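You operate a simulated robot arm through the tools that you are given. There is no shell and no other tool. Be economical: measure what you need, move in short steps, check, and stop when the job is done.

Carry out the task below with a simulated two-armed robot. There is one attempt and no reset: what you move stays moved.

Task
Hold the green tub on the top of the trestle table steady with one hand, lift the blue plastic pipe out of it with the other and set it down on the top of the trestle table. Set down upright: blue plastic pipe.

It is judged by the outcome, as a careful person would: the job done as asked, and still so three seconds after it is handed in. It fails if anything else is knocked over, pushed out of place, dropped, spilled or broken.

Robot
Two 7-joint arms with two-finger parallel grippers on one trunk, on a base that drives. Base frame: it is fixed to the floor where the robot stands at the start and does not move with it; the origin is under the middle of the robot, x ahead of it, y to its left, z up; the surface under the hand at the start is at about z = 760. Readings come in mm, degrees, newtons and seconds.
The left shoulder is at the start at [110, 169, 1511], the right one opposite. With the tool pointing down near the work surface each hand reaches from about 100 to 680 mm from the robot's upright axis, wherever it stands, measured 20 degrees to its own side. Places, roughly: top of the trestle table [600, 0, 800]. Payload 1.57 kg a hand.
The tool frame of a hand sits at the grasp point between the pads (the TCP): z along the fingers, y along the line on which they close. The tips reach 30 mm beyond it. The gripper opens to 80 mm. The fingers are 17 mm wide and 12 mm thick; the gripper's body (40 by 82 mm) begins 80 mm behind the TCP.
Orientation is that of the tool frame in the base frame, as a unit quaternion [w, x, y, z]. With the fingers straight down and closing along the base's y, the tool's x points along the base's -x, its y along +y and its z along -z.

Tools
- The arms move only by the tool play_rows. It takes "left_commands", "right_commands" or both (then of equal length, played together; a hand with none holds still); each is a list of rows, each a list of 7 numbers: the turn, a rotation vector about the base's x, y, z in rad, then the shift along the base's x, y, z in mm, then the closure, from 0 (fully open) to 1 (shut). In form: [[wx, wy, wz, x, y, z, gripper], ...]. A call has 1 to 12 rows; each row shifts and turns the commanded pose from where the row before left it. Rows are played at 5 a second. More than 50 mm and 8.6 degrees between two rows, or a gripper value outside its range, and nothing of the call is played. Where a pose cannot be reached the arm comes as near as it can. A force on the tool above 40 N (or 10 N above the force at the start of the call, whichever is more), or a blocked arm, ends the call early, and 0.2 s more pass. The fingers move at their own pace (about 72 mm/s each) and stop on an object; they squeeze with about 38 N. The grip force told is the motor's: it shows also when the fingers shut on nothing. Time passes only in rows, and 0.2 s behind the last, so rows that do not move let the fingers close. It gives the time, the measured TCP pose, the force on the tool (base axes), the opening and the grip force at its end, in the units of the frame above (readings bear some noise), with the torque about the TCP (base axes, N m) and any sound that the robot's microphone picked up, and new pictures: "views" is both (left out), scene, wrist or none (wrist: the cameras of the hands that moved).
- Cameras (640 x 400 px; columns grow to the right, rows downward): "scene" is now at [142.9, 14.6, 1679.2]; the picture's right is [0.22, -0.98, 0.00], its down [-0.86, -0.19, -0.47] and it looks along [0.46, 0.10, -0.88] (base axes); focal length 258 px, centre (320, 200). "left" rides on the left gripper at [72, 7, -122] in its tool frame; the picture's right is [-0.09, 1.00, 0.00], its down [-0.84, -0.08, -0.54] and it looks along [-0.54, -0.05, 0.84] (tool axes); focal length 238 px, centre (320, 200). "right" rides on the right gripper at [72, -7, -122] in its tool frame; the picture's right is [0.09, 1.00, 0.00], its down [-0.84, 0.08, -0.54] and it looks along [-0.54, 0.05, 0.84] (tool axes); focal length 238 px, centre (320, 200). There is no depth. A picture from a camera that has moved, and an enlarged one, comes with that camera's place and axes in the base frame and with its lens.
- lift_body(by): slides the trunk up (or, below 0, down) by that many mm; the arms and the scene camera ride with it, the base frame stays. It gives what a move gives, with no picture.
- roll_base(legs): drives the robot by 1 to 6 legs, each [ahead, left, turn to the left] in mm, mm and degrees, along the robot's own axes; the way and the turn of a leg run together, so that a leg with both is an arc; at most 1500 mm and 180 degrees a leg. The arms and the cameras ride along, it lands a little off, and it stops where it bumps. It gives what a move gives, and a new picture of the scene camera.
- aim_head(pan, tilt): turns the head with the scene camera to pan (to the left, within 86 degrees either way) and tilt (down, from -29 to 69), counted from straight ahead of the robot. It gives what a move gives, and a new picture of the scene camera.
- enlarge(camera, box): a new picture of the part [left, top, right, bottom] of that camera's present view, enlarged. It takes no simulated time.
- hand_in(): hands the job in; it is judged then, once.

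Go step by step. Nothing tells you exact positions but the pictures and the camera data: compare them with the known pose of the tool, close in by small moves and look again before you grip or let go. The budget is 120 turns and 260 pictures, counting those below and the enlarged ones. Unless the task says otherwise, let go and move clear before handing in, and close with one line.

The tools are called after "Call:" by a JSON object that holds its "api" and its "payload". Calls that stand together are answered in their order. play_rows: Moves the arms, as the interface text tells. Its arguments: {"type":"object","properties":{"left_commands":{"type":"array"},"right_commands":{"type":"array"},"views":{"type":"string","enum":["both","scene","wrist","none"]}},"required":[]} The other tools are called the same way: lift_body (by) slides the trunk up or down; roll_base (legs) drives the base; aim_head (pan, tilt) turns the head that bears the scene camera; enlarge (camera, box) takes an enlarged picture of a part of a camera's view; hand_in () hands the job in.

At the start:

```text
time: 0.0
left_position: [652.0, 284.8, 994.1]
left_orientation: [0.0, 0.0, 1.0, 0.0]
left_ft_force: [0.1, -0.2, 0.4]
left_ft_torque: [-0.01, 0.03, -0.01]
left_grip_width: 79.8
left_gripper_force: 0.1
right_position: [654.0, -279.3, 992.8]
right_orientation: [0.0, 0.001, 1.0, 0.0]
right_ft_force: [-0.5, 0.8, -0.4]
right_ft_torque: [-0.02, 0.01, 0.0]
right_grip_width: 80.2
right_gripper_force: 0.1
trunk travel left (down, up): [-825.0, 65.0]
robot x, y, heading: [-0.7, -2.7, -0.3]
head pan, tilt: [12.6, 62.0]
```

scene: 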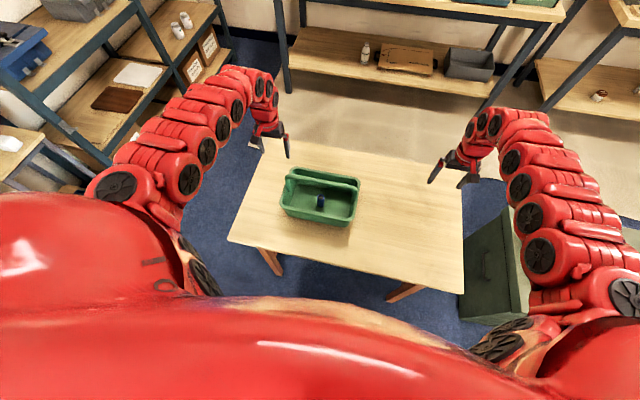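
right: 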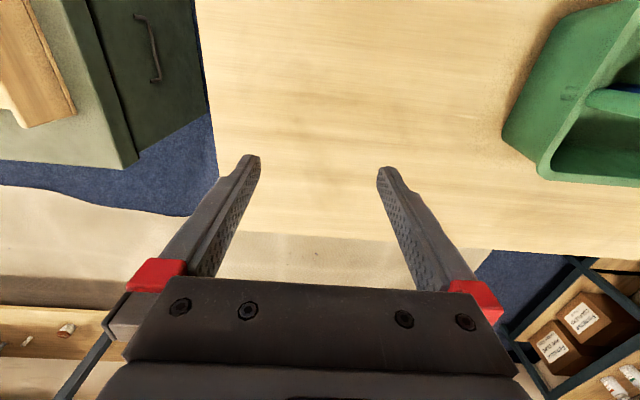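
left: 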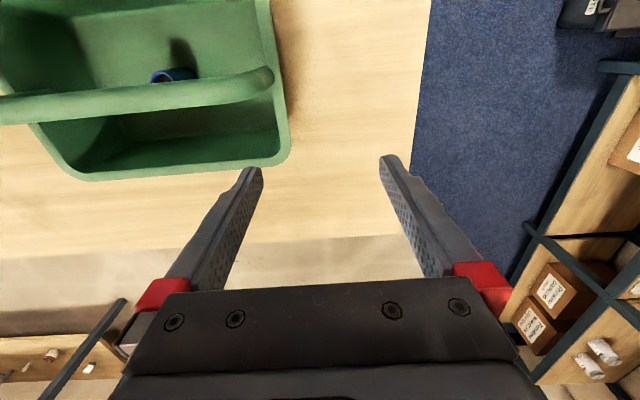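

I see a green tub with a handle on the table, with a short blue pipe standing inside. I'll enlarge the views to measure it.

Call:
{"api": "enlarge", "payload": {"camera": "scene", "box": [260, 140, 380, 240]}}

Call:
{"api": "enlarge", "payload": {"camera": "left", "box": [0, 0, 320, 200]}}

```text
4.00 times, centred on (320, 190) of scene
camera zoom: at [142.9, 14.6, 1679.2], right [0.22, -0.98, 0.0], down [-0.86, -0.19, -0.47], along [0.46, 0.1, -0.88], focal length 1031 px, centre (320, 240)
```

zoom: 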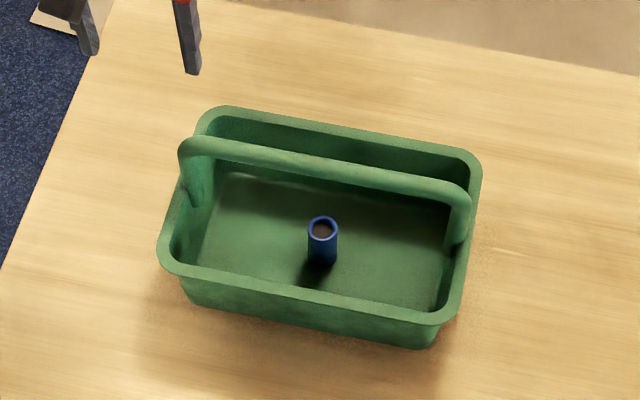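

```text
2.00 times, centred on (160, 100) of left
camera zoom: at [580.6, 292.1, 1117.1], right [0.09, 1.0, 0.0], down [0.84, -0.08, 0.54], along [0.54, -0.05, -0.84], focal length 477 px, centre (640, 400)
```

zoom: 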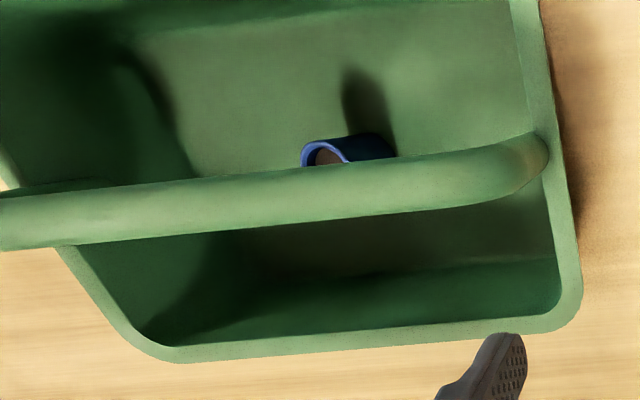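

The tub is roughly x 520–690, y −20–245, rim z≈850, with a handle bar at x≈603, z≈925 directly above the pipe (≈[597,112], top z≈825). So the left hand must come in tilted from the robot's side while the right holds the right wall. I'll stage both hands high up and look.

Call:
{"api": "play_rows", "payload": {"right_commands": [[0, 0, 0, -1, 43, 0, 0], [0, 0, 0, -1, 43, 0, 0], [0, 0, 0, -1, 43, 0, 0], [0, 0, 0, -1, 43, 0, 0], [0, 0, 0, -1, 43, 0, 0], [0, 0, 0, -1, 43, 0, 0], [0, 0, 0, 0, 0, 0, 0]], "left_commands": [[0, 0, 0, -30, -10, 0, 0], [0, -0.131, 0, -30, -14, 0, 0], [0, -0.131, 0, -30, -14, 0, 0], [0, -0.131, 0, -30, -14, 0, 0], [0, -0.131, 0, -30, -14, 0, 0], [0, 0, 0, -30, -14, 0, 0], [0, 0, 0, 0, 0, 0, 0]]}}

```text
time: 1.6
left_position: [689.5, 284.0, 969.4]
left_orientation: [0.26, 0.0, 0.966, 0.001]
left_ft_force: [-0.9, -2.0, 0.2]
left_ft_torque: [0.01, 0.01, 0.03]
left_grip_width: 80.0
left_gripper_force: 0.1
left hand out of reach, approached as far as the arm can: row 2, 3, 4, 5, 6
right_position: [645.6, -21.4, 992.3]
right_orientation: [0.0, 0.002, 1.0, 0.001]
right_ft_force: [-0.6, 0.7, 0.6]
right_ft_torque: [0.03, 0.0, 0.0]
right_grip_width: 80.3
right_gripper_force: 0.0
trunk travel left (down, up): [-825.0, 65.0]
robot x, y, heading: [-0.2, -3.0, -0.1]
head pan, tilt: [12.6, 62.0]
camera scene: at [142.2, 13.4, 1679.3], right [0.22, -0.98, 0.0], down [-0.86, -0.19, -0.47], along [0.46, 0.1, -0.88], focal length 258 px, centre (320, 200)
camera right: at [573.8, -28.1, 1114.1], right [-0.09, 1.0, 0.0], down [0.84, 0.07, 0.54], along [0.54, 0.05, -0.84], focal length 238 px, centre (320, 200)
camera left: at [566.3, 291.1, 1041.6], right [0.08, 1.0, 0.05], down [0.45, -0.08, 0.89], along [0.89, -0.05, -0.46], focal length 238 px, centre (320, 200)
```

scene: 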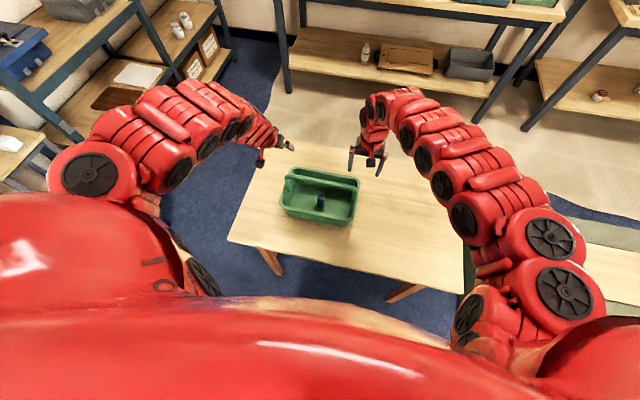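
right: 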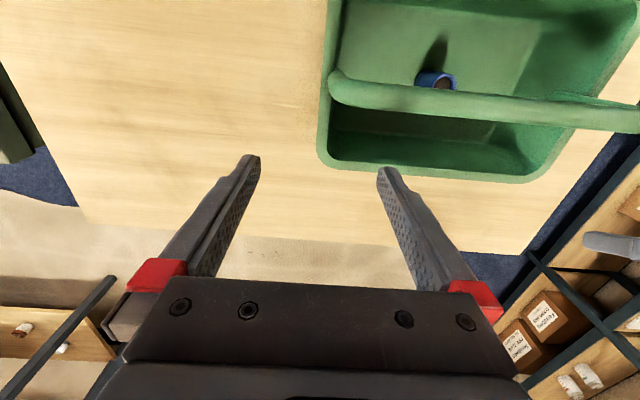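
left: 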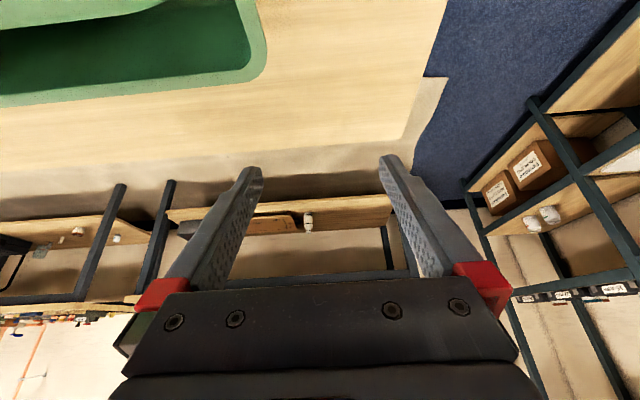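

The left arm can't tilt that near to the body, as it is folded too tightly. I'll drive back about 90 mm so the arms have more room, with both hands staying above the tub.

Call:
{"api": "roll_base", "payload": {"legs": [[-90, 0, 0]]}}

```text
time: 2.7
left_position: [601.8, 284.1, 969.6]
left_orientation: [0.259, -0.001, 0.966, 0.001]
left_ft_force: [0.1, -0.8, 0.0]
left_ft_torque: [0.03, 0.02, 0.04]
left_grip_width: 80.0
left_gripper_force: 0.1
right_position: [559.7, -19.7, 991.6]
right_orientation: [-0.001, 0.001, 1.0, 0.0]
right_ft_force: [0.2, -0.2, 0.7]
right_ft_torque: [0.03, 0.01, 0.01]
right_grip_width: 80.1
right_gripper_force: 0.0
trunk travel left (down, up): [-825.0, 65.0]
robot x, y, heading: [-91.4, -2.0, -0.1]
head pan, tilt: [12.6, 62.0]
camera scene: at [56.1, 14.6, 1679.1], right [0.22, -0.98, 0.0], down [-0.86, -0.19, -0.47], along [0.46, 0.1, -0.88], focal length 258 px, centre (320, 200)
```

scene: 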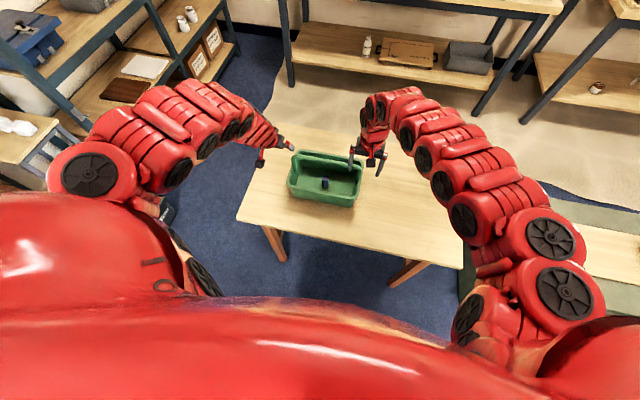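

The right hand is now over the near part of the right wall. I'll test the left arm: move back toward the robot first, in small steps.

Call:
{"api": "play_rows", "payload": {"left_commands": [[0, 0, 0, -25, 0, 0, 0], [0, 0, 0, -25, 0, 0, 0], [0, 0, 0, 0, 0, 0, 0]], "views": "none"}}

Call:
{"api": "enlarge", "payload": {"camera": "scene", "box": [260, 120, 420, 220]}}

Call:
{"api": "enlarge", "payload": {"camera": "right", "box": [200, 0, 640, 275]}}

```text
time: 3.5
left_position: [601.0, 285.0, 970.1]
left_orientation: [0.26, -0.001, 0.966, 0.0]
left_ft_force: [0.0, -0.3, -0.2]
left_ft_torque: [0.0, 0.03, 0.01]
left_grip_width: 79.7
left_gripper_force: 0.0
left hand out of reach, approached as far as the arm can: row 1, 2
right_position: [558.2, -21.4, 992.7]
right_orientation: [0.0, 0.001, 1.0, 0.0]
right_ft_force: [-0.5, 0.8, 0.2]
right_ft_torque: [0.02, -0.02, -0.03]
right_grip_width: 80.0
right_gripper_force: 0.0
trunk travel left (down, up): [-825.0, 65.0]
robot x, y, heading: [-85.2, 0.4, -0.0]
head pan, tilt: [12.6, 62.0]
```

```text
4.00 times, centred on (340, 170) of scene
camera zoom: at [53.9, 14.8, 1679.4], right [0.22, -0.98, 0.0], down [-0.86, -0.19, -0.47], along [0.46, 0.1, -0.88], focal length 1031 px, centre (240, 320)
```

zoom: 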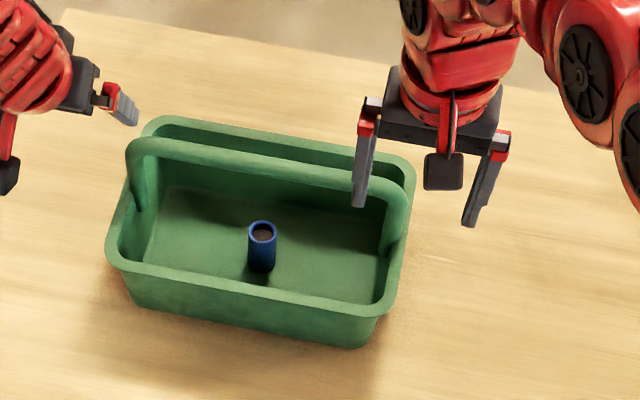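

```text
1.45 times, centred on (420, 138) of right
camera zoom: at [485.6, -27.3, 1114.2], right [-0.09, 1.0, 0.0], down [0.84, 0.08, 0.54], along [0.54, 0.05, -0.84], focal length 347 px, centre (174, 291)
```

zoom: 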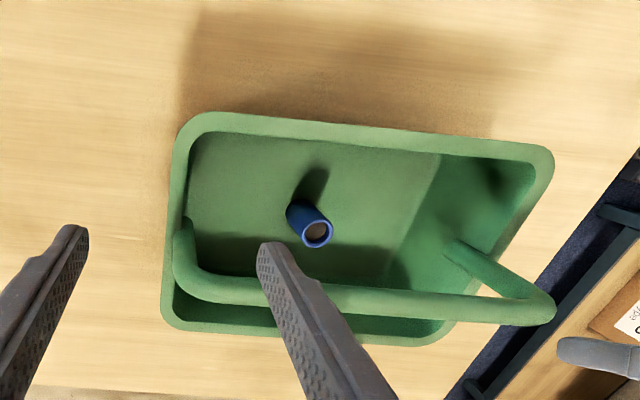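

The geometry is confirmed (pipe ≈[598,110], top ≈828; bar ≈[602, z 925]). I'll raise the trunk to stretch the arms more, then test the left arm with a smaller tilt.

Call:
{"api": "lift_body", "payload": {"by": 63}}

Call:
{"api": "play_rows", "payload": {"left_commands": [[0, 0.13, 0, -10, 0, -10, 0], [0, 0, 0, -25, 0, -25, 0], [0, 0, 0, -25, 0, -25, 0], [0, 0, 0, 0, 0, 0, 0]], "views": "scene"}}

```text
time: 4.5
left_position: [601.0, 283.9, 1032.8]
left_orientation: [0.258, -0.002, 0.966, 0.001]
left_ft_force: [-0.5, -0.8, -0.2]
left_ft_torque: [0.03, 0.01, 0.01]
left_grip_width: 80.1
left_gripper_force: 0.0
right_position: [558.4, -20.7, 1055.7]
right_orientation: [-0.001, 0.0, 1.0, 0.0]
right_ft_force: [0.6, -0.3, -0.1]
right_ft_torque: [-0.01, -0.01, 0.0]
right_grip_width: 80.0
right_gripper_force: 0.1
trunk travel left (down, up): [-888.0, 2.0]
robot x, y, heading: [-84.3, -0.4, -0.0]
head pan, tilt: [12.6, 62.0]
```

```text
time: 5.5
left_position: [548.1, 282.2, 975.4]
left_orientation: [0.196, 0.0, 0.981, 0.0]
left_ft_force: [0.1, 0.5, -0.5]
left_ft_torque: [0.0, -0.02, 0.01]
left_grip_width: 79.8
left_gripper_force: 0.1
left hand out of reach, approached as far as the arm can: row 1
right_position: [558.2, -21.7, 1053.6]
right_orientation: [0.0, 0.001, 1.0, 0.0]
right_ft_force: [-0.1, 0.1, -0.5]
right_ft_torque: [0.03, 0.03, -0.02]
right_grip_width: 80.1
right_gripper_force: 0.0
trunk travel left (down, up): [-888.0, 2.0]
robot x, y, heading: [-87.3, 2.7, -0.1]
head pan, tilt: [12.6, 62.0]
camera scene: at [56.1, 14.0, 1742.2], right [0.22, -0.98, 0.0], down [-0.86, -0.19, -0.47], along [0.46, 0.1, -0.88], focal length 258 px, centre (320, 200)
```

scene: 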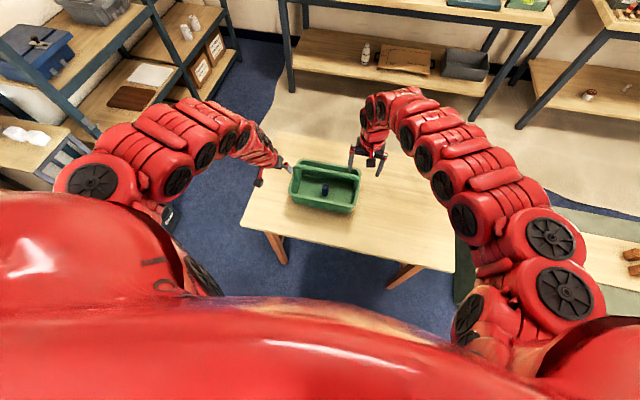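

That works: a 22.6° tilt is reachable. Now I bring the right hand down over the right rim, straddling it, and the left hand to a staging spot in front of the tub.

Call:
{"api": "play_rows", "payload": {"right_commands": [[0, 0, 0, 0, 9, -30, 0], [0, 0, 0, 0, 0, -40, 0], [0, 0, 0, 0, 0, -40, 0], [0, 0, 0, 0, 0, -40, 0], [0, 0, 0, 0, 0, -24, 0], [0, 0, 0, 0, 0, 0, 0]], "left_commands": [[0, 0, 0, -3, -20, 0, 0], [0, 0, 0, 0, -20, 0, 0], [0, 0, 0, 0, -20, 0, 0], [0, 0, 0, 0, -20, 0, 0], [0, 0, 0, 0, -20, 0, 0], [0, 0, 0, 0, 0, 0, 0]]}}

```text
time: 6.9
left_position: [563.7, 220.0, 982.9]
left_orientation: [0.195, -0.001, 0.981, 0.0]
left_ft_force: [0.0, -0.2, 0.3]
left_ft_torque: [0.06, -0.01, -0.01]
left_grip_width: 80.0
left_gripper_force: 0.0
left hand out of reach, approached as far as the arm can: row 1, 2, 3
right_position: [543.6, -15.1, 902.6]
right_orientation: [0.0, 0.0, 1.0, 0.0]
right_ft_force: [0.4, 0.4, 0.5]
right_ft_torque: [0.0, 0.02, -0.05]
right_grip_width: 79.9
right_gripper_force: 0.0
right hand out of reach, approached as far as the arm can: row 4, 5
trunk travel left (down, up): [-888.0, 2.0]
robot x, y, heading: [-88.2, -0.7, 0.0]
head pan, tilt: [12.6, 62.0]
camera scene: at [55.1, 15.4, 1742.2], right [0.22, -0.98, 0.0], down [-0.86, -0.19, -0.47], along [0.46, 0.1, -0.88], focal length 258 px, centre (320, 200)
camera right: at [471.8, -22.2, 1024.1], right [-0.09, 1.0, 0.0], down [0.84, 0.08, 0.54], along [0.54, 0.05, -0.84], focal length 238 px, centre (320, 200)
camera left: at [450.7, 227.0, 1068.7], right [0.08, 1.0, 0.03], down [0.57, -0.08, 0.82], along [0.82, -0.05, -0.57], focal length 238 px, centre (320, 200)
```

scene: 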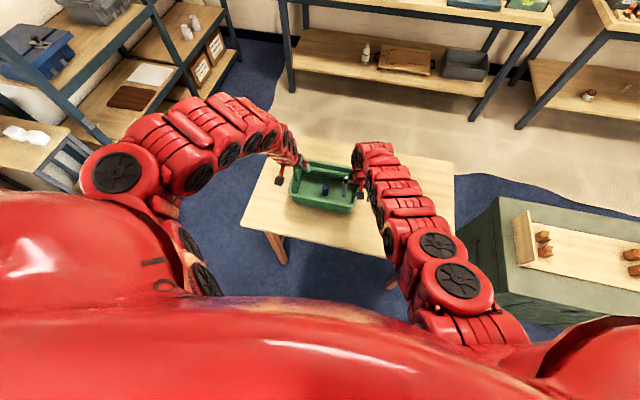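
right: 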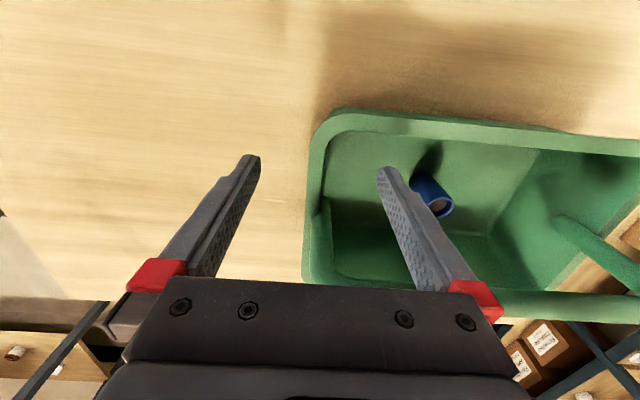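
left: 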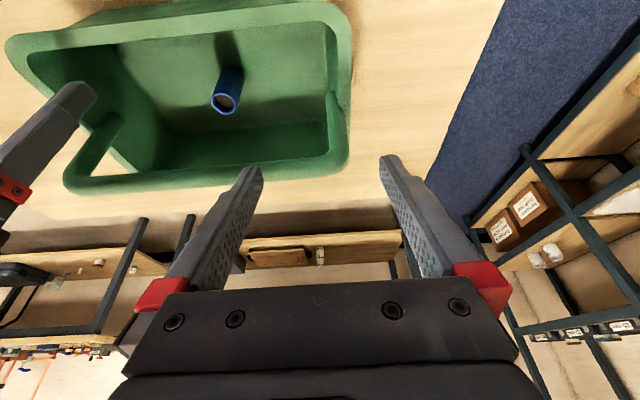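

Both arms are near limits: the trunk is too high and too close for the tilted tools. I'll drive back another 100 mm, then lower the trunk in stages while keeping the hands up.

Call:
{"api": "roll_base", "payload": {"legs": [[-100, 0, 0]]}}

Call:
{"api": "play_rows", "payload": {"right_commands": [[0, -0.1, 0, 0, -20, 30, 0], [0, -0.1, 0, 0, -20, 30, 0], [0, -0.1, 0, 0, -10, 30, 0], [0, -0.1, 0, 0, 0, 0, 0], [0, 0, 0, 0, 0, 0, 0]], "left_commands": [[0, 0, 0, 0, 10, 0, 0], [0, 0, 0, 0, 10, 0, 0], [0, 0, 0, 0, 10, 0, 0], [0, 0, 0, 0, 0, 0, 0], [0, 0, 0, 0, 0, 0, 0]], "views": "none"}}

```text
time: 8.1
left_position: [464.8, 218.6, 983.1]
left_orientation: [0.194, 0.0, 0.981, 0.0]
left_ft_force: [0.0, -0.2, 0.1]
left_ft_torque: [0.01, -0.02, 0.01]
left_grip_width: 79.9
left_gripper_force: 0.1
right_position: [445.0, -17.1, 902.6]
right_orientation: [-0.001, 0.001, 1.0, 0.0]
right_ft_force: [-0.5, 0.7, -0.1]
right_ft_torque: [0.0, 0.04, 0.01]
right_grip_width: 79.9
right_gripper_force: 0.0
trunk travel left (down, up): [-888.0, 2.0]
robot x, y, heading: [-189.5, -1.8, -0.0]
head pan, tilt: [12.6, 62.0]
camera scene: at [-43.8, 14.7, 1742.0], right [0.22, -0.98, 0.0], down [-0.86, -0.19, -0.47], along [0.46, 0.1, -0.88], focal length 258 px, centre (320, 200)
```

scene: 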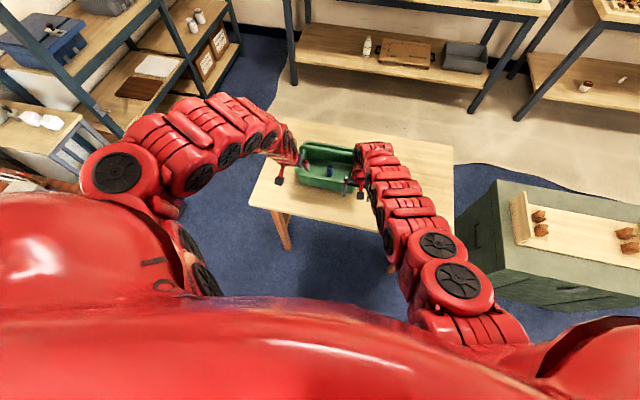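

```text
time: 9.3
left_position: [463.0, 247.8, 982.5]
left_orientation: [0.195, 0.001, 0.981, 0.001]
left_ft_force: [-0.2, 0.3, 0.0]
left_ft_torque: [-0.01, 0.0, -0.01]
left_grip_width: 80.2
left_gripper_force: 0.0
right_position: [472.6, -59.9, 1017.2]
right_orientation: [0.198, 0.002, 0.98, 0.0]
right_ft_force: [0.0, 0.8, -0.3]
right_ft_torque: [-0.03, 0.0, 0.01]
right_grip_width: 79.9
right_gripper_force: 0.0
right hand out of reach, approached as far as the arm can: row 4
trunk travel left (down, up): [-888.0, 2.0]
robot x, y, heading: [-187.2, -2.4, -0.2]
head pan, tilt: [12.6, 62.0]
```

Now I lower the trunk by 130; both hands are over bare table in front of the tub with clearance. Then I raise the hands again.

Call:
{"api": "lift_body", "payload": {"by": -130}}

Call:
{"api": "play_rows", "payload": {"right_commands": [[0, 0, 0, 0, 0, 30, 0], [0, 0, 0, 0, 0, 40, 0], [0, 0, 0, 0, 0, 40, 0], [0, 0, 0, 0, 0, 0, 0]], "left_commands": [[0, 0, 0, 0, 0, 40, 0], [0, 0, 0, 0, 0, 40, 0], [0, 0, 0, 0, 0, 40, 0], [0, 0, 0, 0, 0, 0, 0]], "views": "none"}}

```text
time: 10.8
left_position: [462.6, 249.3, 852.6]
left_orientation: [0.196, -0.001, 0.981, 0.0]
left_ft_force: [-0.2, 0.2, 0.1]
left_ft_torque: [-0.02, 0.0, 0.0]
left_grip_width: 79.9
left_gripper_force: 0.2
right_position: [470.4, -58.4, 886.1]
right_orientation: [0.197, 0.002, 0.98, 0.001]
right_ft_force: [0.3, 0.5, 0.2]
right_ft_torque: [0.01, 0.0, 0.0]
right_grip_width: 79.8
right_gripper_force: 0.0
trunk travel left (down, up): [-758.0, 132.0]
robot x, y, heading: [-188.5, 1.4, -0.0]
head pan, tilt: [12.6, 62.0]
```

```text
time: 11.8
left_position: [512.6, 255.5, 938.6]
left_orientation: [0.194, 0.0, 0.981, 0.0]
left_ft_force: [0.2, 0.1, 0.4]
left_ft_torque: [0.03, -0.01, 0.02]
left_grip_width: 80.0
left_gripper_force: 0.0
left hand out of reach, approached as far as the arm can: row 1, 2, 3
right_position: [520.5, -47.3, 965.0]
right_orientation: [0.196, 0.002, 0.981, 0.0]
right_ft_force: [0.4, 0.1, -0.5]
right_ft_torque: [-0.02, 0.01, -0.03]
right_grip_width: 79.8
right_gripper_force: 0.0
right hand out of reach, approached as far as the arm can: row 1, 2, 3
trunk travel left (down, up): [-758.0, 132.0]
robot x, y, heading: [-189.3, -1.9, 0.1]
head pan, tilt: [12.6, 62.0]
```

The arms have a minimum reach: raised hands get pushed forward. Going lower and further back gives the tilted tools the room they need, so I continue in stages over the bare table.

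Call:
{"api": "roll_base", "payload": {"legs": [[-75, 0, 0]]}}

Call:
{"api": "lift_body", "payload": {"by": -105}}

Call:
{"api": "play_rows", "payload": {"right_commands": [[0, 0, 0, 12, 0, 36, 0], [0, 0, 0, 12, 0, 36, 0], [0, 0, 0, 12, 0, 36, 0], [0, 0, 0, 0, 0, 0, 0]], "left_commands": [[0, 0, 0, 12, 0, 36, 0], [0, 0, 0, 12, 0, 36, 0], [0, 0, 0, 12, 0, 36, 0], [0, 0, 0, 0, 0, 0, 0]], "views": "none"}}

```text
time: 12.9
left_position: [437.2, 256.7, 938.1]
left_orientation: [0.194, 0.0, 0.981, 0.0]
left_ft_force: [-0.7, 0.1, 1.2]
left_ft_torque: [-0.02, 0.02, 0.01]
left_grip_width: 79.7
left_gripper_force: 0.0
right_position: [444.8, -47.5, 966.0]
right_orientation: [0.196, 0.001, 0.981, 0.001]
right_ft_force: [0.5, -0.2, 0.9]
right_ft_torque: [-0.03, 0.0, -0.01]
right_grip_width: 79.9
right_gripper_force: 0.0
trunk travel left (down, up): [-758.0, 132.0]
robot x, y, heading: [-258.6, 0.9, 0.0]
head pan, tilt: [12.6, 62.0]
camera scene: at [-121.5, 14.7, 1612.1], right [0.22, -0.98, 0.0], down [-0.86, -0.19, -0.47], along [0.46, 0.1, -0.88], focal length 258 px, centre (320, 200)
```

scene: 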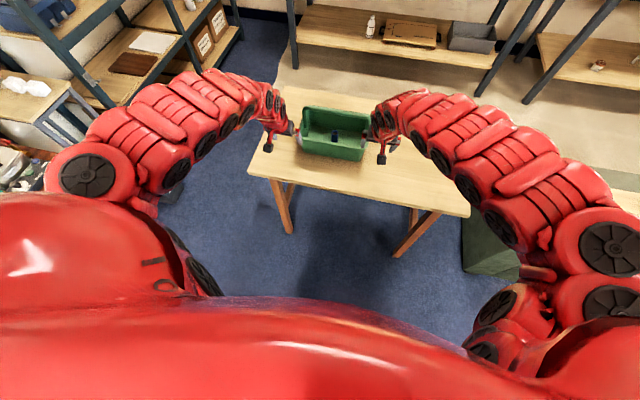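

```text
time: 14.3
left_position: [436.4, 257.2, 833.5]
left_orientation: [0.194, 0.0, 0.981, -0.001]
left_ft_force: [0.2, 0.0, -0.4]
left_ft_torque: [0.03, 0.01, 0.03]
left_grip_width: 80.0
left_gripper_force: 0.1
right_position: [443.6, -47.5, 860.5]
right_orientation: [0.197, 0.001, 0.98, -0.001]
right_ft_force: [-0.9, -0.1, -0.4]
right_ft_torque: [0.01, 0.02, 0.02]
right_grip_width: 80.0
right_gripper_force: 0.1
trunk travel left (down, up): [-653.0, 237.0]
robot x, y, heading: [-266.0, 2.6, -0.0]
head pan, tilt: [12.6, 62.0]
```

```text
time: 15.3
left_position: [474.2, 258.6, 936.3]
left_orientation: [0.194, 0.0, 0.981, 0.0]
left_ft_force: [-0.3, -1.5, -0.3]
left_ft_torque: [-0.01, 0.02, 0.03]
left_grip_width: 80.1
left_gripper_force: 0.0
left hand out of reach, approached as far as the arm can: row 1
right_position: [480.2, -49.8, 969.8]
right_orientation: [0.197, 0.001, 0.98, -0.001]
right_ft_force: [0.2, -0.5, -0.1]
right_ft_torque: [0.0, 0.01, 0.01]
right_grip_width: 79.8
right_gripper_force: 0.0
trunk travel left (down, up): [-653.0, 237.0]
robot x, y, heading: [-264.6, -0.4, 0.0]
head pan, tilt: [12.6, 62.0]
```

Another lowering of 120 mm, then up to staging height.

Call:
{"api": "lift_body", "payload": {"by": -120}}

Call:
{"api": "play_rows", "payload": {"right_commands": [[0, 0, 0, 0, 0, 30, 0], [0, 0, 0, 15, 0, 30, 0], [0, 0, 0, 15, 0, 30, 0], [0, 0, 0, 15, 0, 20, 0], [0, 0, 0, 0, 0, 0, 0]], "left_commands": [[0, 0, 0, 0, 0, 35, 0], [0, 0, 0, 15, 0, 35, 0], [0, 0, 0, 15, 0, 35, 0], [0, 0, 0, 15, 0, 30, 0], [0, 0, 0, 0, 0, 0, 0]]}}

```text
time: 16.8
left_position: [473.9, 257.3, 817.0]
left_orientation: [0.195, -0.001, 0.981, 0.0]
left_ft_force: [1.2, -0.3, 0.0]
left_ft_torque: [0.04, -0.03, 0.03]
left_grip_width: 80.1
left_gripper_force: 0.0
right_position: [479.8, -50.3, 850.7]
right_orientation: [0.196, 0.001, 0.981, -0.001]
right_ft_force: [0.2, 0.0, 0.5]
right_ft_torque: [-0.03, 0.0, 0.01]
right_grip_width: 80.1
right_gripper_force: 0.0
trunk travel left (down, up): [-533.0, 357.0]
robot x, y, heading: [-267.7, 1.7, -0.1]
head pan, tilt: [12.6, 62.0]
```

```text
time: 18.0
left_position: [519.0, 258.5, 957.4]
left_orientation: [0.194, -0.001, 0.981, 0.0]
left_ft_force: [-0.2, -0.3, 0.1]
left_ft_torque: [-0.01, 0.04, 0.02]
left_grip_width: 80.2
left_gripper_force: 0.1
right_position: [522.0, -49.2, 960.3]
right_orientation: [0.197, 0.001, 0.98, 0.0]
right_ft_force: [-0.6, 0.3, 0.2]
right_ft_torque: [0.03, 0.03, -0.01]
right_grip_width: 79.8
right_gripper_force: 0.1
trunk travel left (down, up): [-533.0, 357.0]
robot x, y, heading: [-267.9, 0.2, 0.1]
head pan, tilt: [12.6, 62.0]
camera scene: at [-122.7, 14.8, 1387.3], right [0.22, -0.98, 0.0], down [-0.86, -0.19, -0.47], along [0.46, 0.1, -0.88], focal length 258 px, centre (320, 200)
camera right: at [409.0, -56.3, 1044.3], right [-0.08, 1.0, -0.04], down [0.56, 0.08, 0.82], along [0.82, 0.05, -0.57], focal length 238 px, centre (320, 200)
camera left: at [406.0, 266.0, 1043.4], right [0.09, 1.0, 0.03], down [0.57, -0.08, 0.82], along [0.82, -0.05, -0.57], focal length 238 px, centre (320, 200)
```

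scene: 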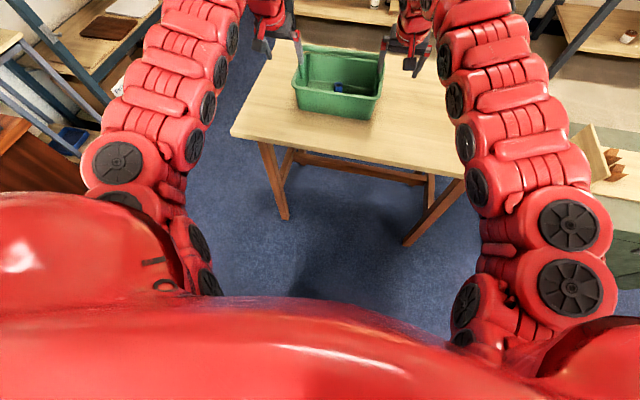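
right: 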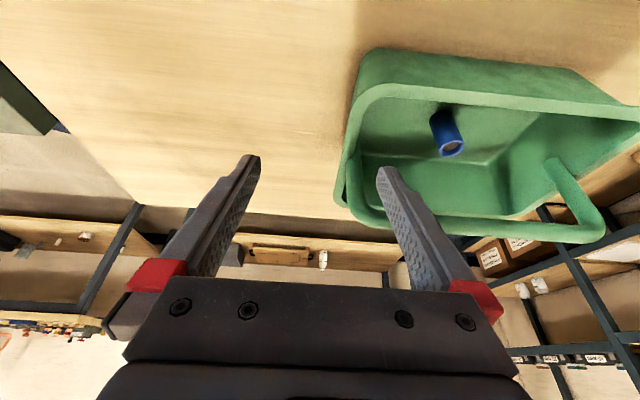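
left: 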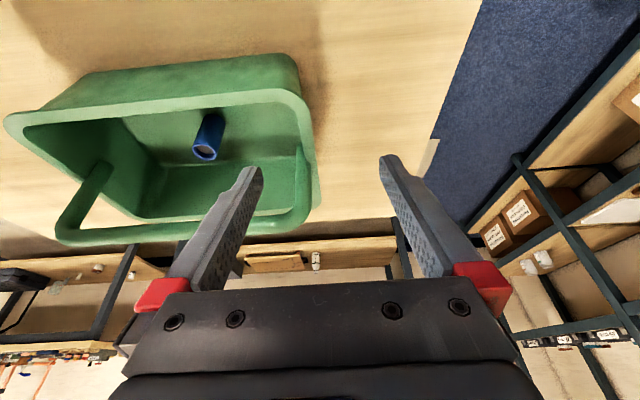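

Both arms have room now. I aim the head better and move the right hand to just above the right rim, fingers straddling it.

Call:
{"api": "play_rows", "payload": {"right_commands": [[0, 0, 0, 8, 36, 0, 0], [0, 0, 0, 9, 0, -30, 0], [0, 0, 0, 0, 0, -30, 0], [0, 0, 0, 0, 0, 0, 0]], "views": "wrist"}}

Call:
{"api": "aim_head", "payload": {"pan": 9, "tilt": 42}}

Call:
{"api": "enlarge", "payload": {"camera": "scene", "box": [240, 130, 400, 230]}}

```text
time: 19.0
left_position: [518.1, 257.9, 956.6]
left_orientation: [0.195, 0.0, 0.981, -0.001]
left_ft_force: [0.3, -0.2, 0.0]
left_ft_torque: [0.01, 0.02, 0.02]
left_grip_width: 80.0
left_gripper_force: 0.0
right_position: [540.0, -12.5, 899.0]
right_orientation: [0.197, 0.001, 0.98, 0.0]
right_ft_force: [-0.5, 0.5, -0.6]
right_ft_torque: [-0.02, -0.01, -0.02]
right_grip_width: 79.7
right_gripper_force: 0.0
trunk travel left (down, up): [-533.0, 357.0]
robot x, y, heading: [-259.4, 1.2, -0.1]
head pan, tilt: [12.6, 62.0]
camera right: at [426.7, -18.4, 984.9], right [-0.08, 1.0, -0.04], down [0.56, 0.08, 0.82], along [0.82, 0.05, -0.57], focal length 238 px, centre (320, 200)
```

right: 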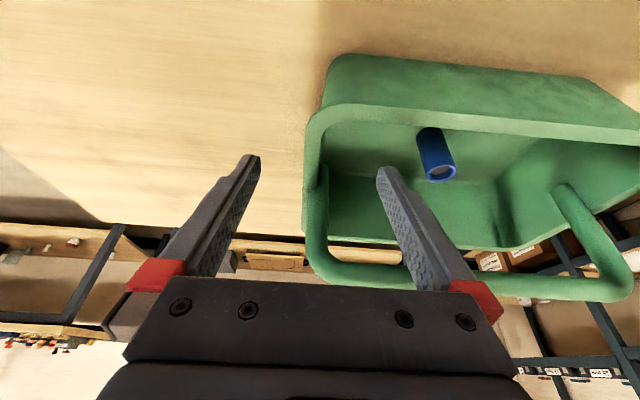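

```text
time: 19.8
left_position: [519.0, 259.1, 955.1]
left_orientation: [0.194, 0.0, 0.981, 0.0]
left_ft_force: [-0.1, 0.5, -0.3]
left_ft_torque: [0.01, 0.0, -0.01]
left_grip_width: 80.1
left_gripper_force: 0.1
right_position: [540.1, -12.2, 899.9]
right_orientation: [0.197, 0.001, 0.981, 0.0]
right_ft_force: [-0.4, 0.0, -0.6]
right_ft_torque: [0.04, 0.0, 0.0]
right_grip_width: 80.0
right_gripper_force: 0.1
trunk travel left (down, up): [-533.0, 357.0]
robot x, y, heading: [-258.0, -0.2, -0.2]
head pan, tilt: [9.0, 42.0]
camera scene: at [-102.4, 13.8, 1413.2], right [0.16, -0.99, 0.0], down [-0.66, -0.1, -0.74], along [0.73, 0.12, -0.67], focal length 258 px, centre (320, 200)
```

scene: 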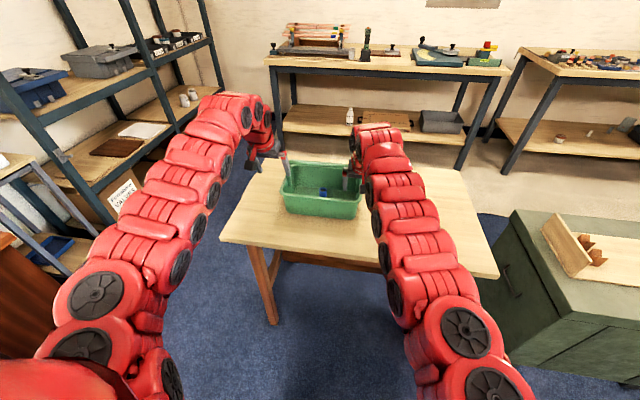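

```text
4.00 times, centred on (320, 180) of scene
camera zoom: at [-102.4, 13.8, 1413.2], right [0.16, -0.99, 0.0], down [-0.66, -0.1, -0.74], along [0.73, 0.12, -0.67], focal length 1031 px, centre (320, 280)
```

zoom: 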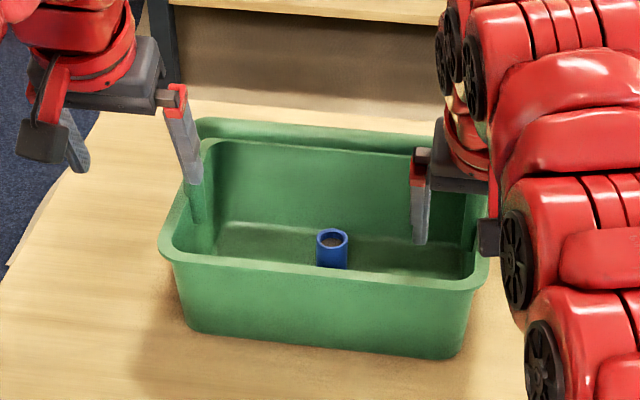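

The fingers straddle the right rim nearly centred. I descend along the finger axis onto it, then close.

Call:
{"api": "play_rows", "payload": {"right_commands": [[0, 0, 0, 8, -2, -18, 0], [0, 0, 0, 8, -2, -18, 0], [0, 0, 0, 7, 0, -18, 0], [0, 0, 0, 0, 0, 0, 0]], "views": "wrist"}}

Call:
{"api": "enlarge", "payload": {"camera": "scene", "box": [240, 130, 400, 230]}}

```text
time: 20.8
left_position: [517.7, 258.5, 956.2]
left_orientation: [0.194, 0.0, 0.981, 0.0]
left_ft_force: [0.8, 0.3, 0.4]
left_ft_torque: [-0.03, -0.02, -0.03]
left_grip_width: 80.1
left_gripper_force: 0.1
right_position: [542.5, -16.1, 864.1]
right_orientation: [0.196, 0.001, 0.981, 0.0]
right_ft_force: [0.5, 0.0, 0.0]
right_ft_torque: [-0.02, 0.02, -0.01]
right_grip_width: 80.2
right_gripper_force: 0.1
right hand out of reach, approached as far as the arm can: row 1, 2, 3
trunk travel left (down, up): [-533.0, 357.0]
robot x, y, heading: [-266.5, -0.6, 0.0]
head pan, tilt: [9.0, 42.0]
camera right: at [429.1, -23.8, 948.5], right [-0.08, 1.0, -0.04], down [0.56, 0.08, 0.82], along [0.82, 0.05, -0.57], focal length 238 px, centre (320, 200)
```

right: 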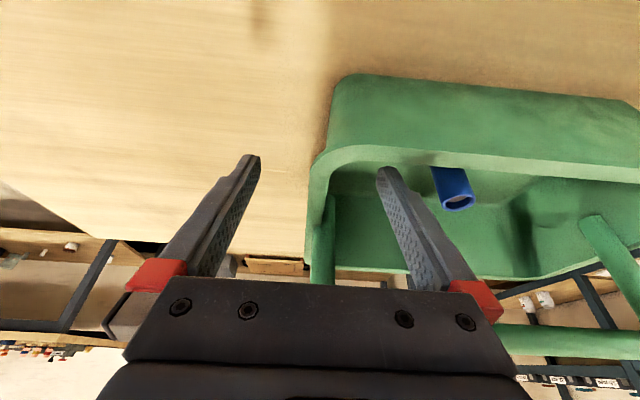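

```text
4.00 times, centred on (320, 180) of scene
camera zoom: at [-102.8, 13.8, 1413.4], right [0.16, -0.99, 0.0], down [-0.66, -0.1, -0.74], along [0.73, 0.12, -0.67], focal length 1031 px, centre (320, 280)
```

zoom: 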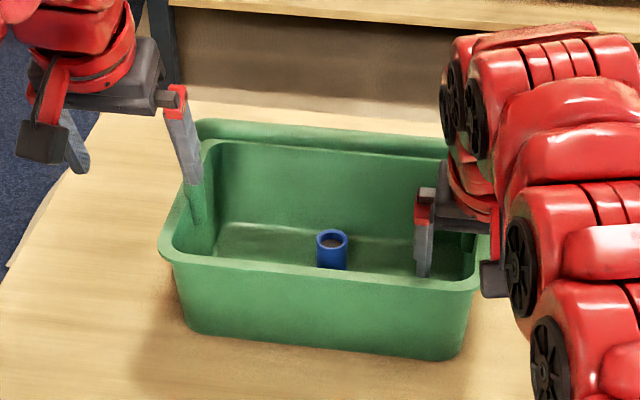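

The right arm is stretched before reaching the rim. I lift both hands clear, drive 60 mm forward, and retry.

Call:
{"api": "play_rows", "payload": {"right_commands": [[0, 0, 0, -8, 0, 19, 0], [0, 0, 0, -8, 0, 19, 0], [0, 0, 0, -8, 0, 19, 0], [0, 0, 0, -20, 0, 10, 0], [0, 0, 0, -15, 0, 0, 0], [0, 0, 0, 0, 0, 0, 0]], "left_commands": [[0, 0, 0, 0, 20, 0, 0], [0, 0, 0, 0, 20, 0, 0], [0, 0, 0, 0, 20, 0, 0], [0, 0, 0, -10, 0, 0, 0], [0, 0, 0, -10, 0, 0, 0], [0, 0, 0, 0, 0, 0, 0]], "views": "none"}}

```text
time: 22.2
left_position: [502.9, 319.4, 951.7]
left_orientation: [0.195, 0.0, 0.981, 0.0]
left_ft_force: [-0.5, -0.2, -0.2]
left_ft_torque: [0.02, 0.0, 0.01]
left_grip_width: 80.0
left_gripper_force: 0.0
right_position: [485.5, -19.0, 929.3]
right_orientation: [0.196, 0.002, 0.981, 0.0]
right_ft_force: [0.8, -0.2, 0.3]
right_ft_torque: [0.02, 0.0, -0.01]
right_grip_width: 80.2
right_gripper_force: 0.1
trunk travel left (down, up): [-533.0, 357.0]
robot x, y, heading: [-265.4, -1.8, 0.2]
head pan, tilt: [9.0, 42.0]
```

Call:
{"api": "roll_base", "payload": {"legs": [[65, 0, 0]]}}

Call:
{"api": "play_rows", "payload": {"right_commands": [[0, 0, 0, -5, 0, -10, 0], [0, 0, 0, 0, 0, -15, 0], [0, 0, 0, 4, 0, -10, 0], [0, 0, 0, 0, 0, 0, 0]], "views": "both"}}

```text
time: 23.2
left_position: [567.7, 317.9, 950.3]
left_orientation: [0.193, 0.0, 0.981, -0.001]
left_ft_force: [-0.3, -0.1, 0.0]
left_ft_torque: [-0.02, 0.0, -0.03]
left_grip_width: 80.1
left_gripper_force: 0.0
right_position: [551.5, -20.2, 927.7]
right_orientation: [0.195, 0.002, 0.981, -0.001]
right_ft_force: [-0.1, 0.5, 0.4]
right_ft_torque: [-0.01, 0.05, -0.02]
right_grip_width: 80.1
right_gripper_force: 0.0
trunk travel left (down, up): [-533.0, 357.0]
robot x, y, heading: [-196.6, 0.2, -0.1]
head pan, tilt: [9.0, 42.0]
camera scene: at [-35.3, 13.3, 1413.1], right [0.15, -0.99, 0.0], down [-0.66, -0.1, -0.74], along [0.73, 0.11, -0.67], focal length 258 px, centre (320, 200)
```

scene: 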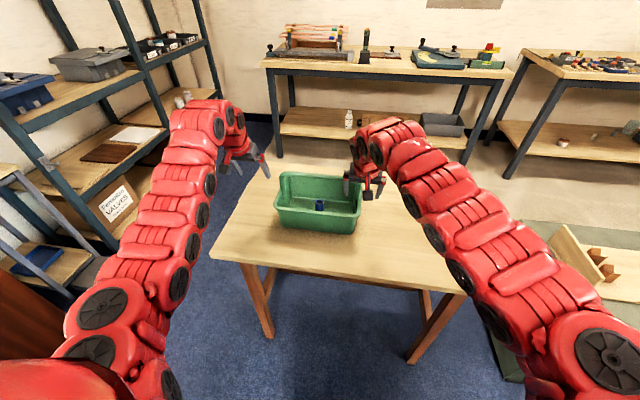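

```text
time: 24.2
left_position: [568.1, 317.5, 949.6]
left_orientation: [0.195, 0.001, 0.981, 0.0]
left_ft_force: [1.0, 0.0, 0.5]
left_ft_torque: [-0.01, -0.01, -0.02]
left_grip_width: 80.1
left_gripper_force: 0.0
right_position: [549.0, -20.0, 894.8]
right_orientation: [0.195, 0.001, 0.981, 0.0]
right_ft_force: [-0.2, -0.1, -0.4]
right_ft_torque: [-0.01, 0.01, 0.01]
right_grip_width: 79.9
right_gripper_force: 0.0
trunk travel left (down, up): [-533.0, 357.0]
robot x, y, heading: [-199.4, 0.4, -0.4]
head pan, tilt: [9.0, 42.0]
camera scene: at [-36.7, 13.3, 1413.3], right [0.15, -0.99, 0.0], down [-0.66, -0.1, -0.74], along [0.73, 0.11, -0.67], focal length 258 px, centre (320, 200)
camera right: at [435.8, -26.4, 979.3], right [-0.08, 1.0, -0.04], down [0.56, 0.07, 0.82], along [0.82, 0.05, -0.57], focal length 238 px, centre (320, 200)
```

scene: 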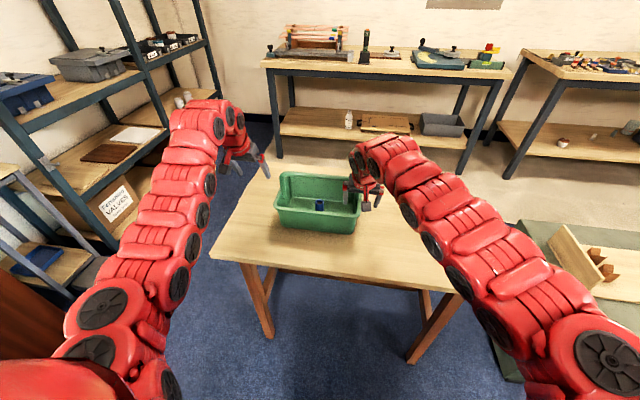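
right: 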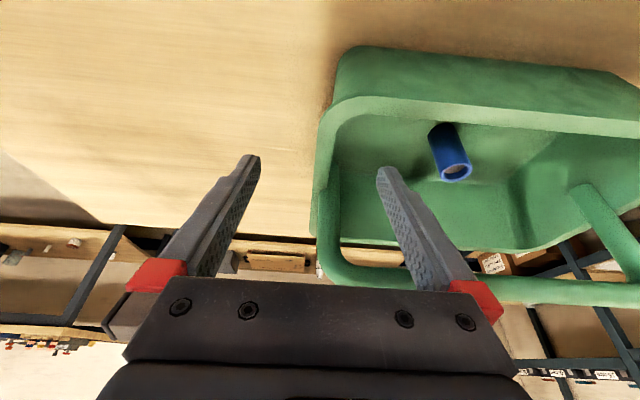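

Now reachable. Descend onto the right rim.

Call:
{"api": "play_rows", "payload": {"right_commands": [[0, 0, 0, 3, 5, -16, 0], [0, 0, 0, 4, 0, -18, 0], [0, 0, 0, 4, 0, -17, 0], [0, 0, 0, 0, 0, 0, 0]], "views": "wrist"}}

Call:
{"api": "enlarge", "payload": {"camera": "scene", "box": [240, 150, 400, 250]}}

```text
time: 25.2
left_position: [568.0, 316.5, 950.7]
left_orientation: [0.194, 0.001, 0.981, 0.0]
left_ft_force: [0.1, 0.0, -0.1]
left_ft_torque: [0.02, 0.0, -0.01]
left_grip_width: 79.7
left_gripper_force: 0.0
right_position: [560.6, -16.9, 842.0]
right_orientation: [0.196, 0.001, 0.981, -0.001]
right_ft_force: [0.6, 0.0, -0.6]
right_ft_torque: [0.02, -0.02, 0.02]
right_grip_width: 80.1
right_gripper_force: 0.1
trunk travel left (down, up): [-533.0, 357.0]
robot x, y, heading: [-198.1, -1.6, -0.2]
head pan, tilt: [9.0, 42.0]
camera right: at [447.3, -22.2, 927.4], right [-0.08, 1.0, -0.04], down [0.56, 0.08, 0.82], along [0.82, 0.05, -0.57], focal length 238 px, centre (320, 200)
```

right: 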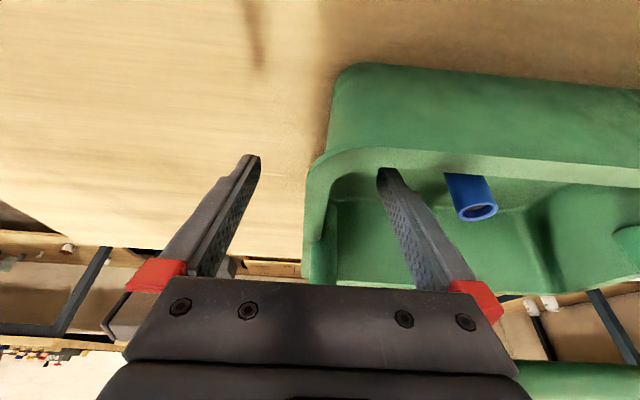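

```text
4.00 times, centred on (320, 200) of scene
camera zoom: at [-37.0, 13.2, 1413.3], right [0.15, -0.99, 0.0], down [-0.66, -0.1, -0.74], along [0.73, 0.12, -0.67], focal length 1031 px, centre (320, 200)
```

zoom: 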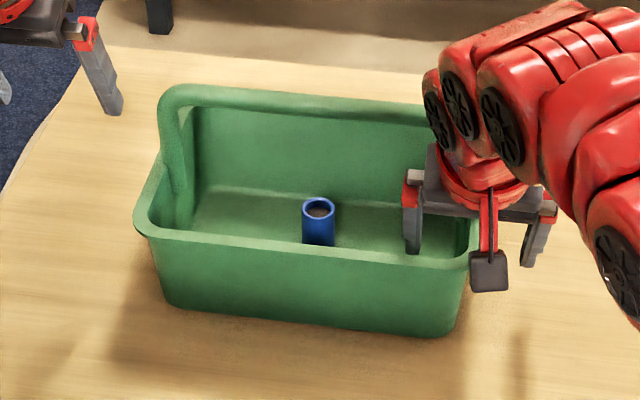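

Well centred. I close partway to check the centring before squeezing.

Call:
{"api": "play_rows", "payload": {"right_commands": [[0, 0, 0, 0, 0, 0, 0.3], [0, 0, 0, 0, 0, 0, 0.6], [0, 0, 0, 0, 0, 0, 0.6]], "views": "wrist"}}

Call:
{"api": "enlarge", "payload": {"camera": "right", "box": [220, 80, 420, 280]}}

```text
time: 26.0
left_position: [567.5, 317.4, 951.5]
left_orientation: [0.194, 0.001, 0.981, 0.0]
left_ft_force: [-0.5, 0.3, -0.9]
left_ft_torque: [-0.03, -0.01, -0.02]
left_grip_width: 80.0
left_gripper_force: 0.1
right_position: [560.1, -15.9, 843.4]
right_orientation: [0.197, 0.002, 0.98, 0.0]
right_ft_force: [-0.2, 0.2, -0.9]
right_ft_torque: [-0.02, -0.01, 0.0]
right_grip_width: 32.1
right_gripper_force: 0.0
trunk travel left (down, up): [-533.0, 357.0]
robot x, y, heading: [-197.8, -0.5, -0.0]
head pan, tilt: [9.0, 42.0]
camera right: at [447.6, -22.2, 927.5], right [-0.08, 1.0, -0.04], down [0.56, 0.07, 0.82], along [0.82, 0.05, -0.57], focal length 238 px, centre (320, 200)
```

right: 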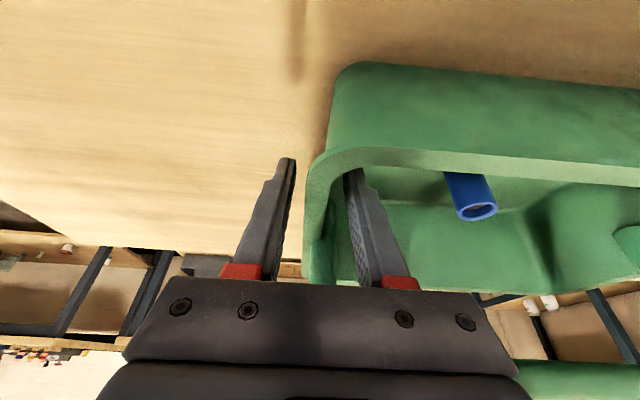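

```text
2.00 times, centred on (320, 180) of right
camera zoom: at [447.6, -22.2, 927.5], right [-0.08, 1.0, -0.04], down [0.56, 0.07, 0.82], along [0.82, 0.05, -0.57], focal length 477 px, centre (320, 240)
```

zoom: 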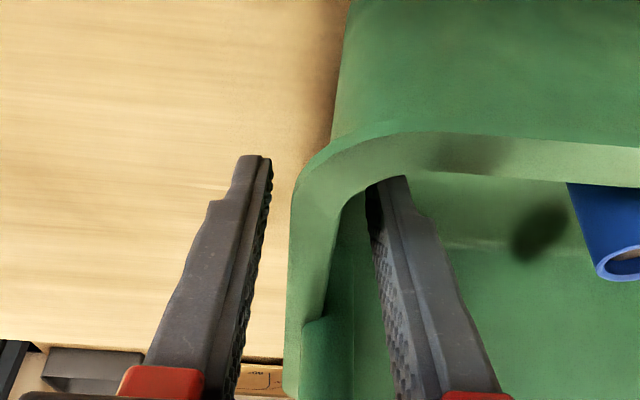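

Centred on the rim. I close fully on it.

Call:
{"api": "play_rows", "payload": {"right_commands": [[0, 0, 0, 0, 0, 0, 0.75], [0, 0, 0, 0, 0, 0, 0.85], [0, 0, 0, 0, 0, 0, 1.0], [0, 0, 0, 0, 0, 0, 1.0], [0, 0, 0, 0, 0, 0, 1.0]], "views": "both"}}

```text
time: 27.2
left_position: [568.2, 316.2, 951.9]
left_orientation: [0.194, 0.001, 0.981, -0.001]
left_ft_force: [0.6, -0.3, 0.1]
left_ft_torque: [0.02, 0.02, 0.0]
left_grip_width: 79.7
left_gripper_force: 0.1
right_position: [560.9, -16.6, 843.4]
right_orientation: [0.197, 0.002, 0.98, 0.0]
right_ft_force: [-1.5, -1.0, 4.0]
right_ft_torque: [1.37, 0.31, 0.41]
right_grip_width: 14.0
right_gripper_force: 30.6
trunk travel left (down, up): [-533.0, 357.0]
robot x, y, heading: [-201.2, -1.4, -0.0]
head pan, tilt: [9.0, 42.0]
camera scene: at [-37.5, 12.9, 1413.4], right [0.15, -0.99, 0.0], down [-0.66, -0.1, -0.74], along [0.73, 0.12, -0.67], focal length 258 px, centre (320, 200)
camera right: at [447.2, -22.4, 928.0], right [-0.08, 1.0, -0.03], down [0.56, 0.07, 0.82], along [0.82, 0.05, -0.57], focal length 238 px, centre (320, 200)
```

scene: 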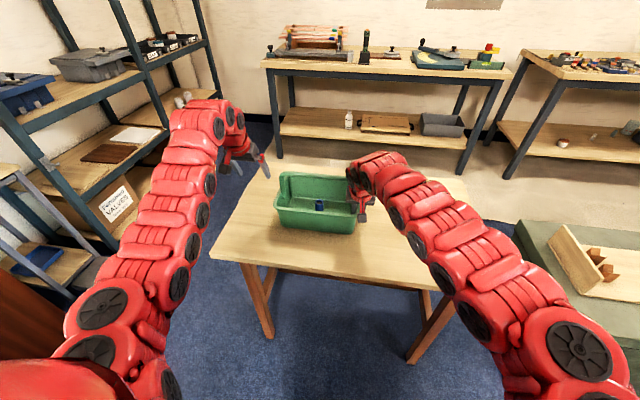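
right: 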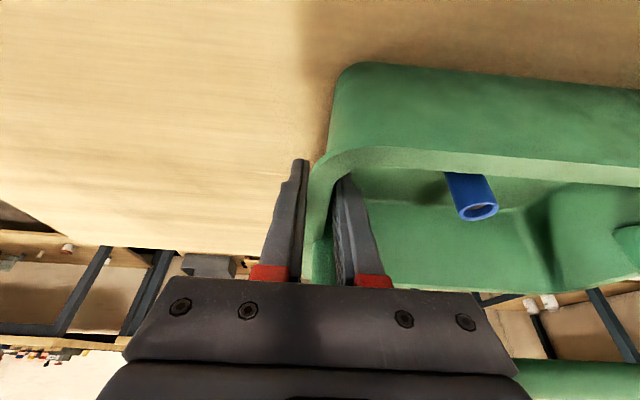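

The tub is held (14 mm wall, ~31 N). Now I bring the left hand around in front of the handle, gripper partly closed.

Call:
{"api": "play_rows", "payload": {"left_commands": [[0, 0, 0, -20, 0, 0, 0.3], [0, 0, 0, -18, 0, 0, 0.3], [0, 0, 0, 0, -30, 0, 0.3], [0, 0, 0, 0, -30, 0, 0.3], [0, 0, 0, 0, -30, 0, 0.3], [0, 0, 0, 0, -30, 0, 0.3], [0, 0, 0, 0, 0, 0, 0.3]]}}

```text
time: 28.8
left_position: [527.4, 195.6, 952.9]
left_orientation: [0.194, 0.001, 0.981, 0.0]
left_ft_force: [-0.5, 0.2, 1.2]
left_ft_torque: [-0.01, -0.03, 0.02]
left_grip_width: 56.0
left_gripper_force: 0.0
right_position: [561.0, -15.1, 843.4]
right_orientation: [0.196, 0.002, 0.981, 0.0]
right_ft_force: [-1.1, -0.7, 4.0]
right_ft_torque: [1.39, -0.19, 0.34]
right_grip_width: 14.0
right_gripper_force: 30.1
trunk travel left (down, up): [-533.0, 357.0]
robot x, y, heading: [-197.8, -0.8, -0.3]
head pan, tilt: [9.0, 42.0]
camera scene: at [-37.6, 13.3, 1413.4], right [0.15, -0.99, 0.0], down [-0.66, -0.1, -0.74], along [0.73, 0.12, -0.67], focal length 258 px, centre (320, 200)
camera left: at [415.1, 203.9, 1038.9], right [0.09, 1.0, 0.03], down [0.57, -0.08, 0.82], along [0.82, -0.05, -0.57], focal length 238 px, centre (320, 200)
```

scene: 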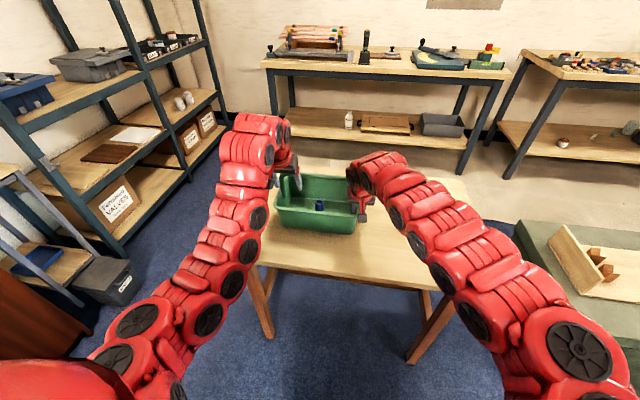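
left: 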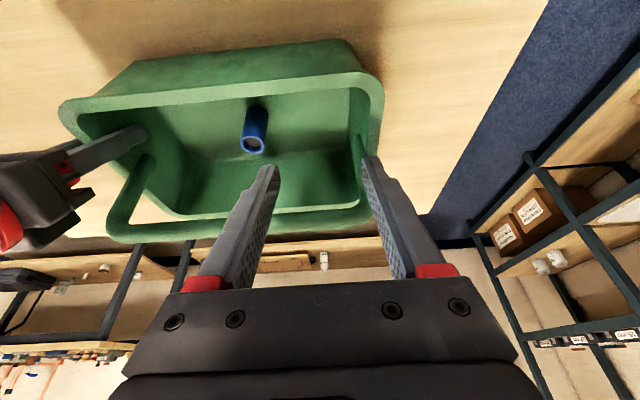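

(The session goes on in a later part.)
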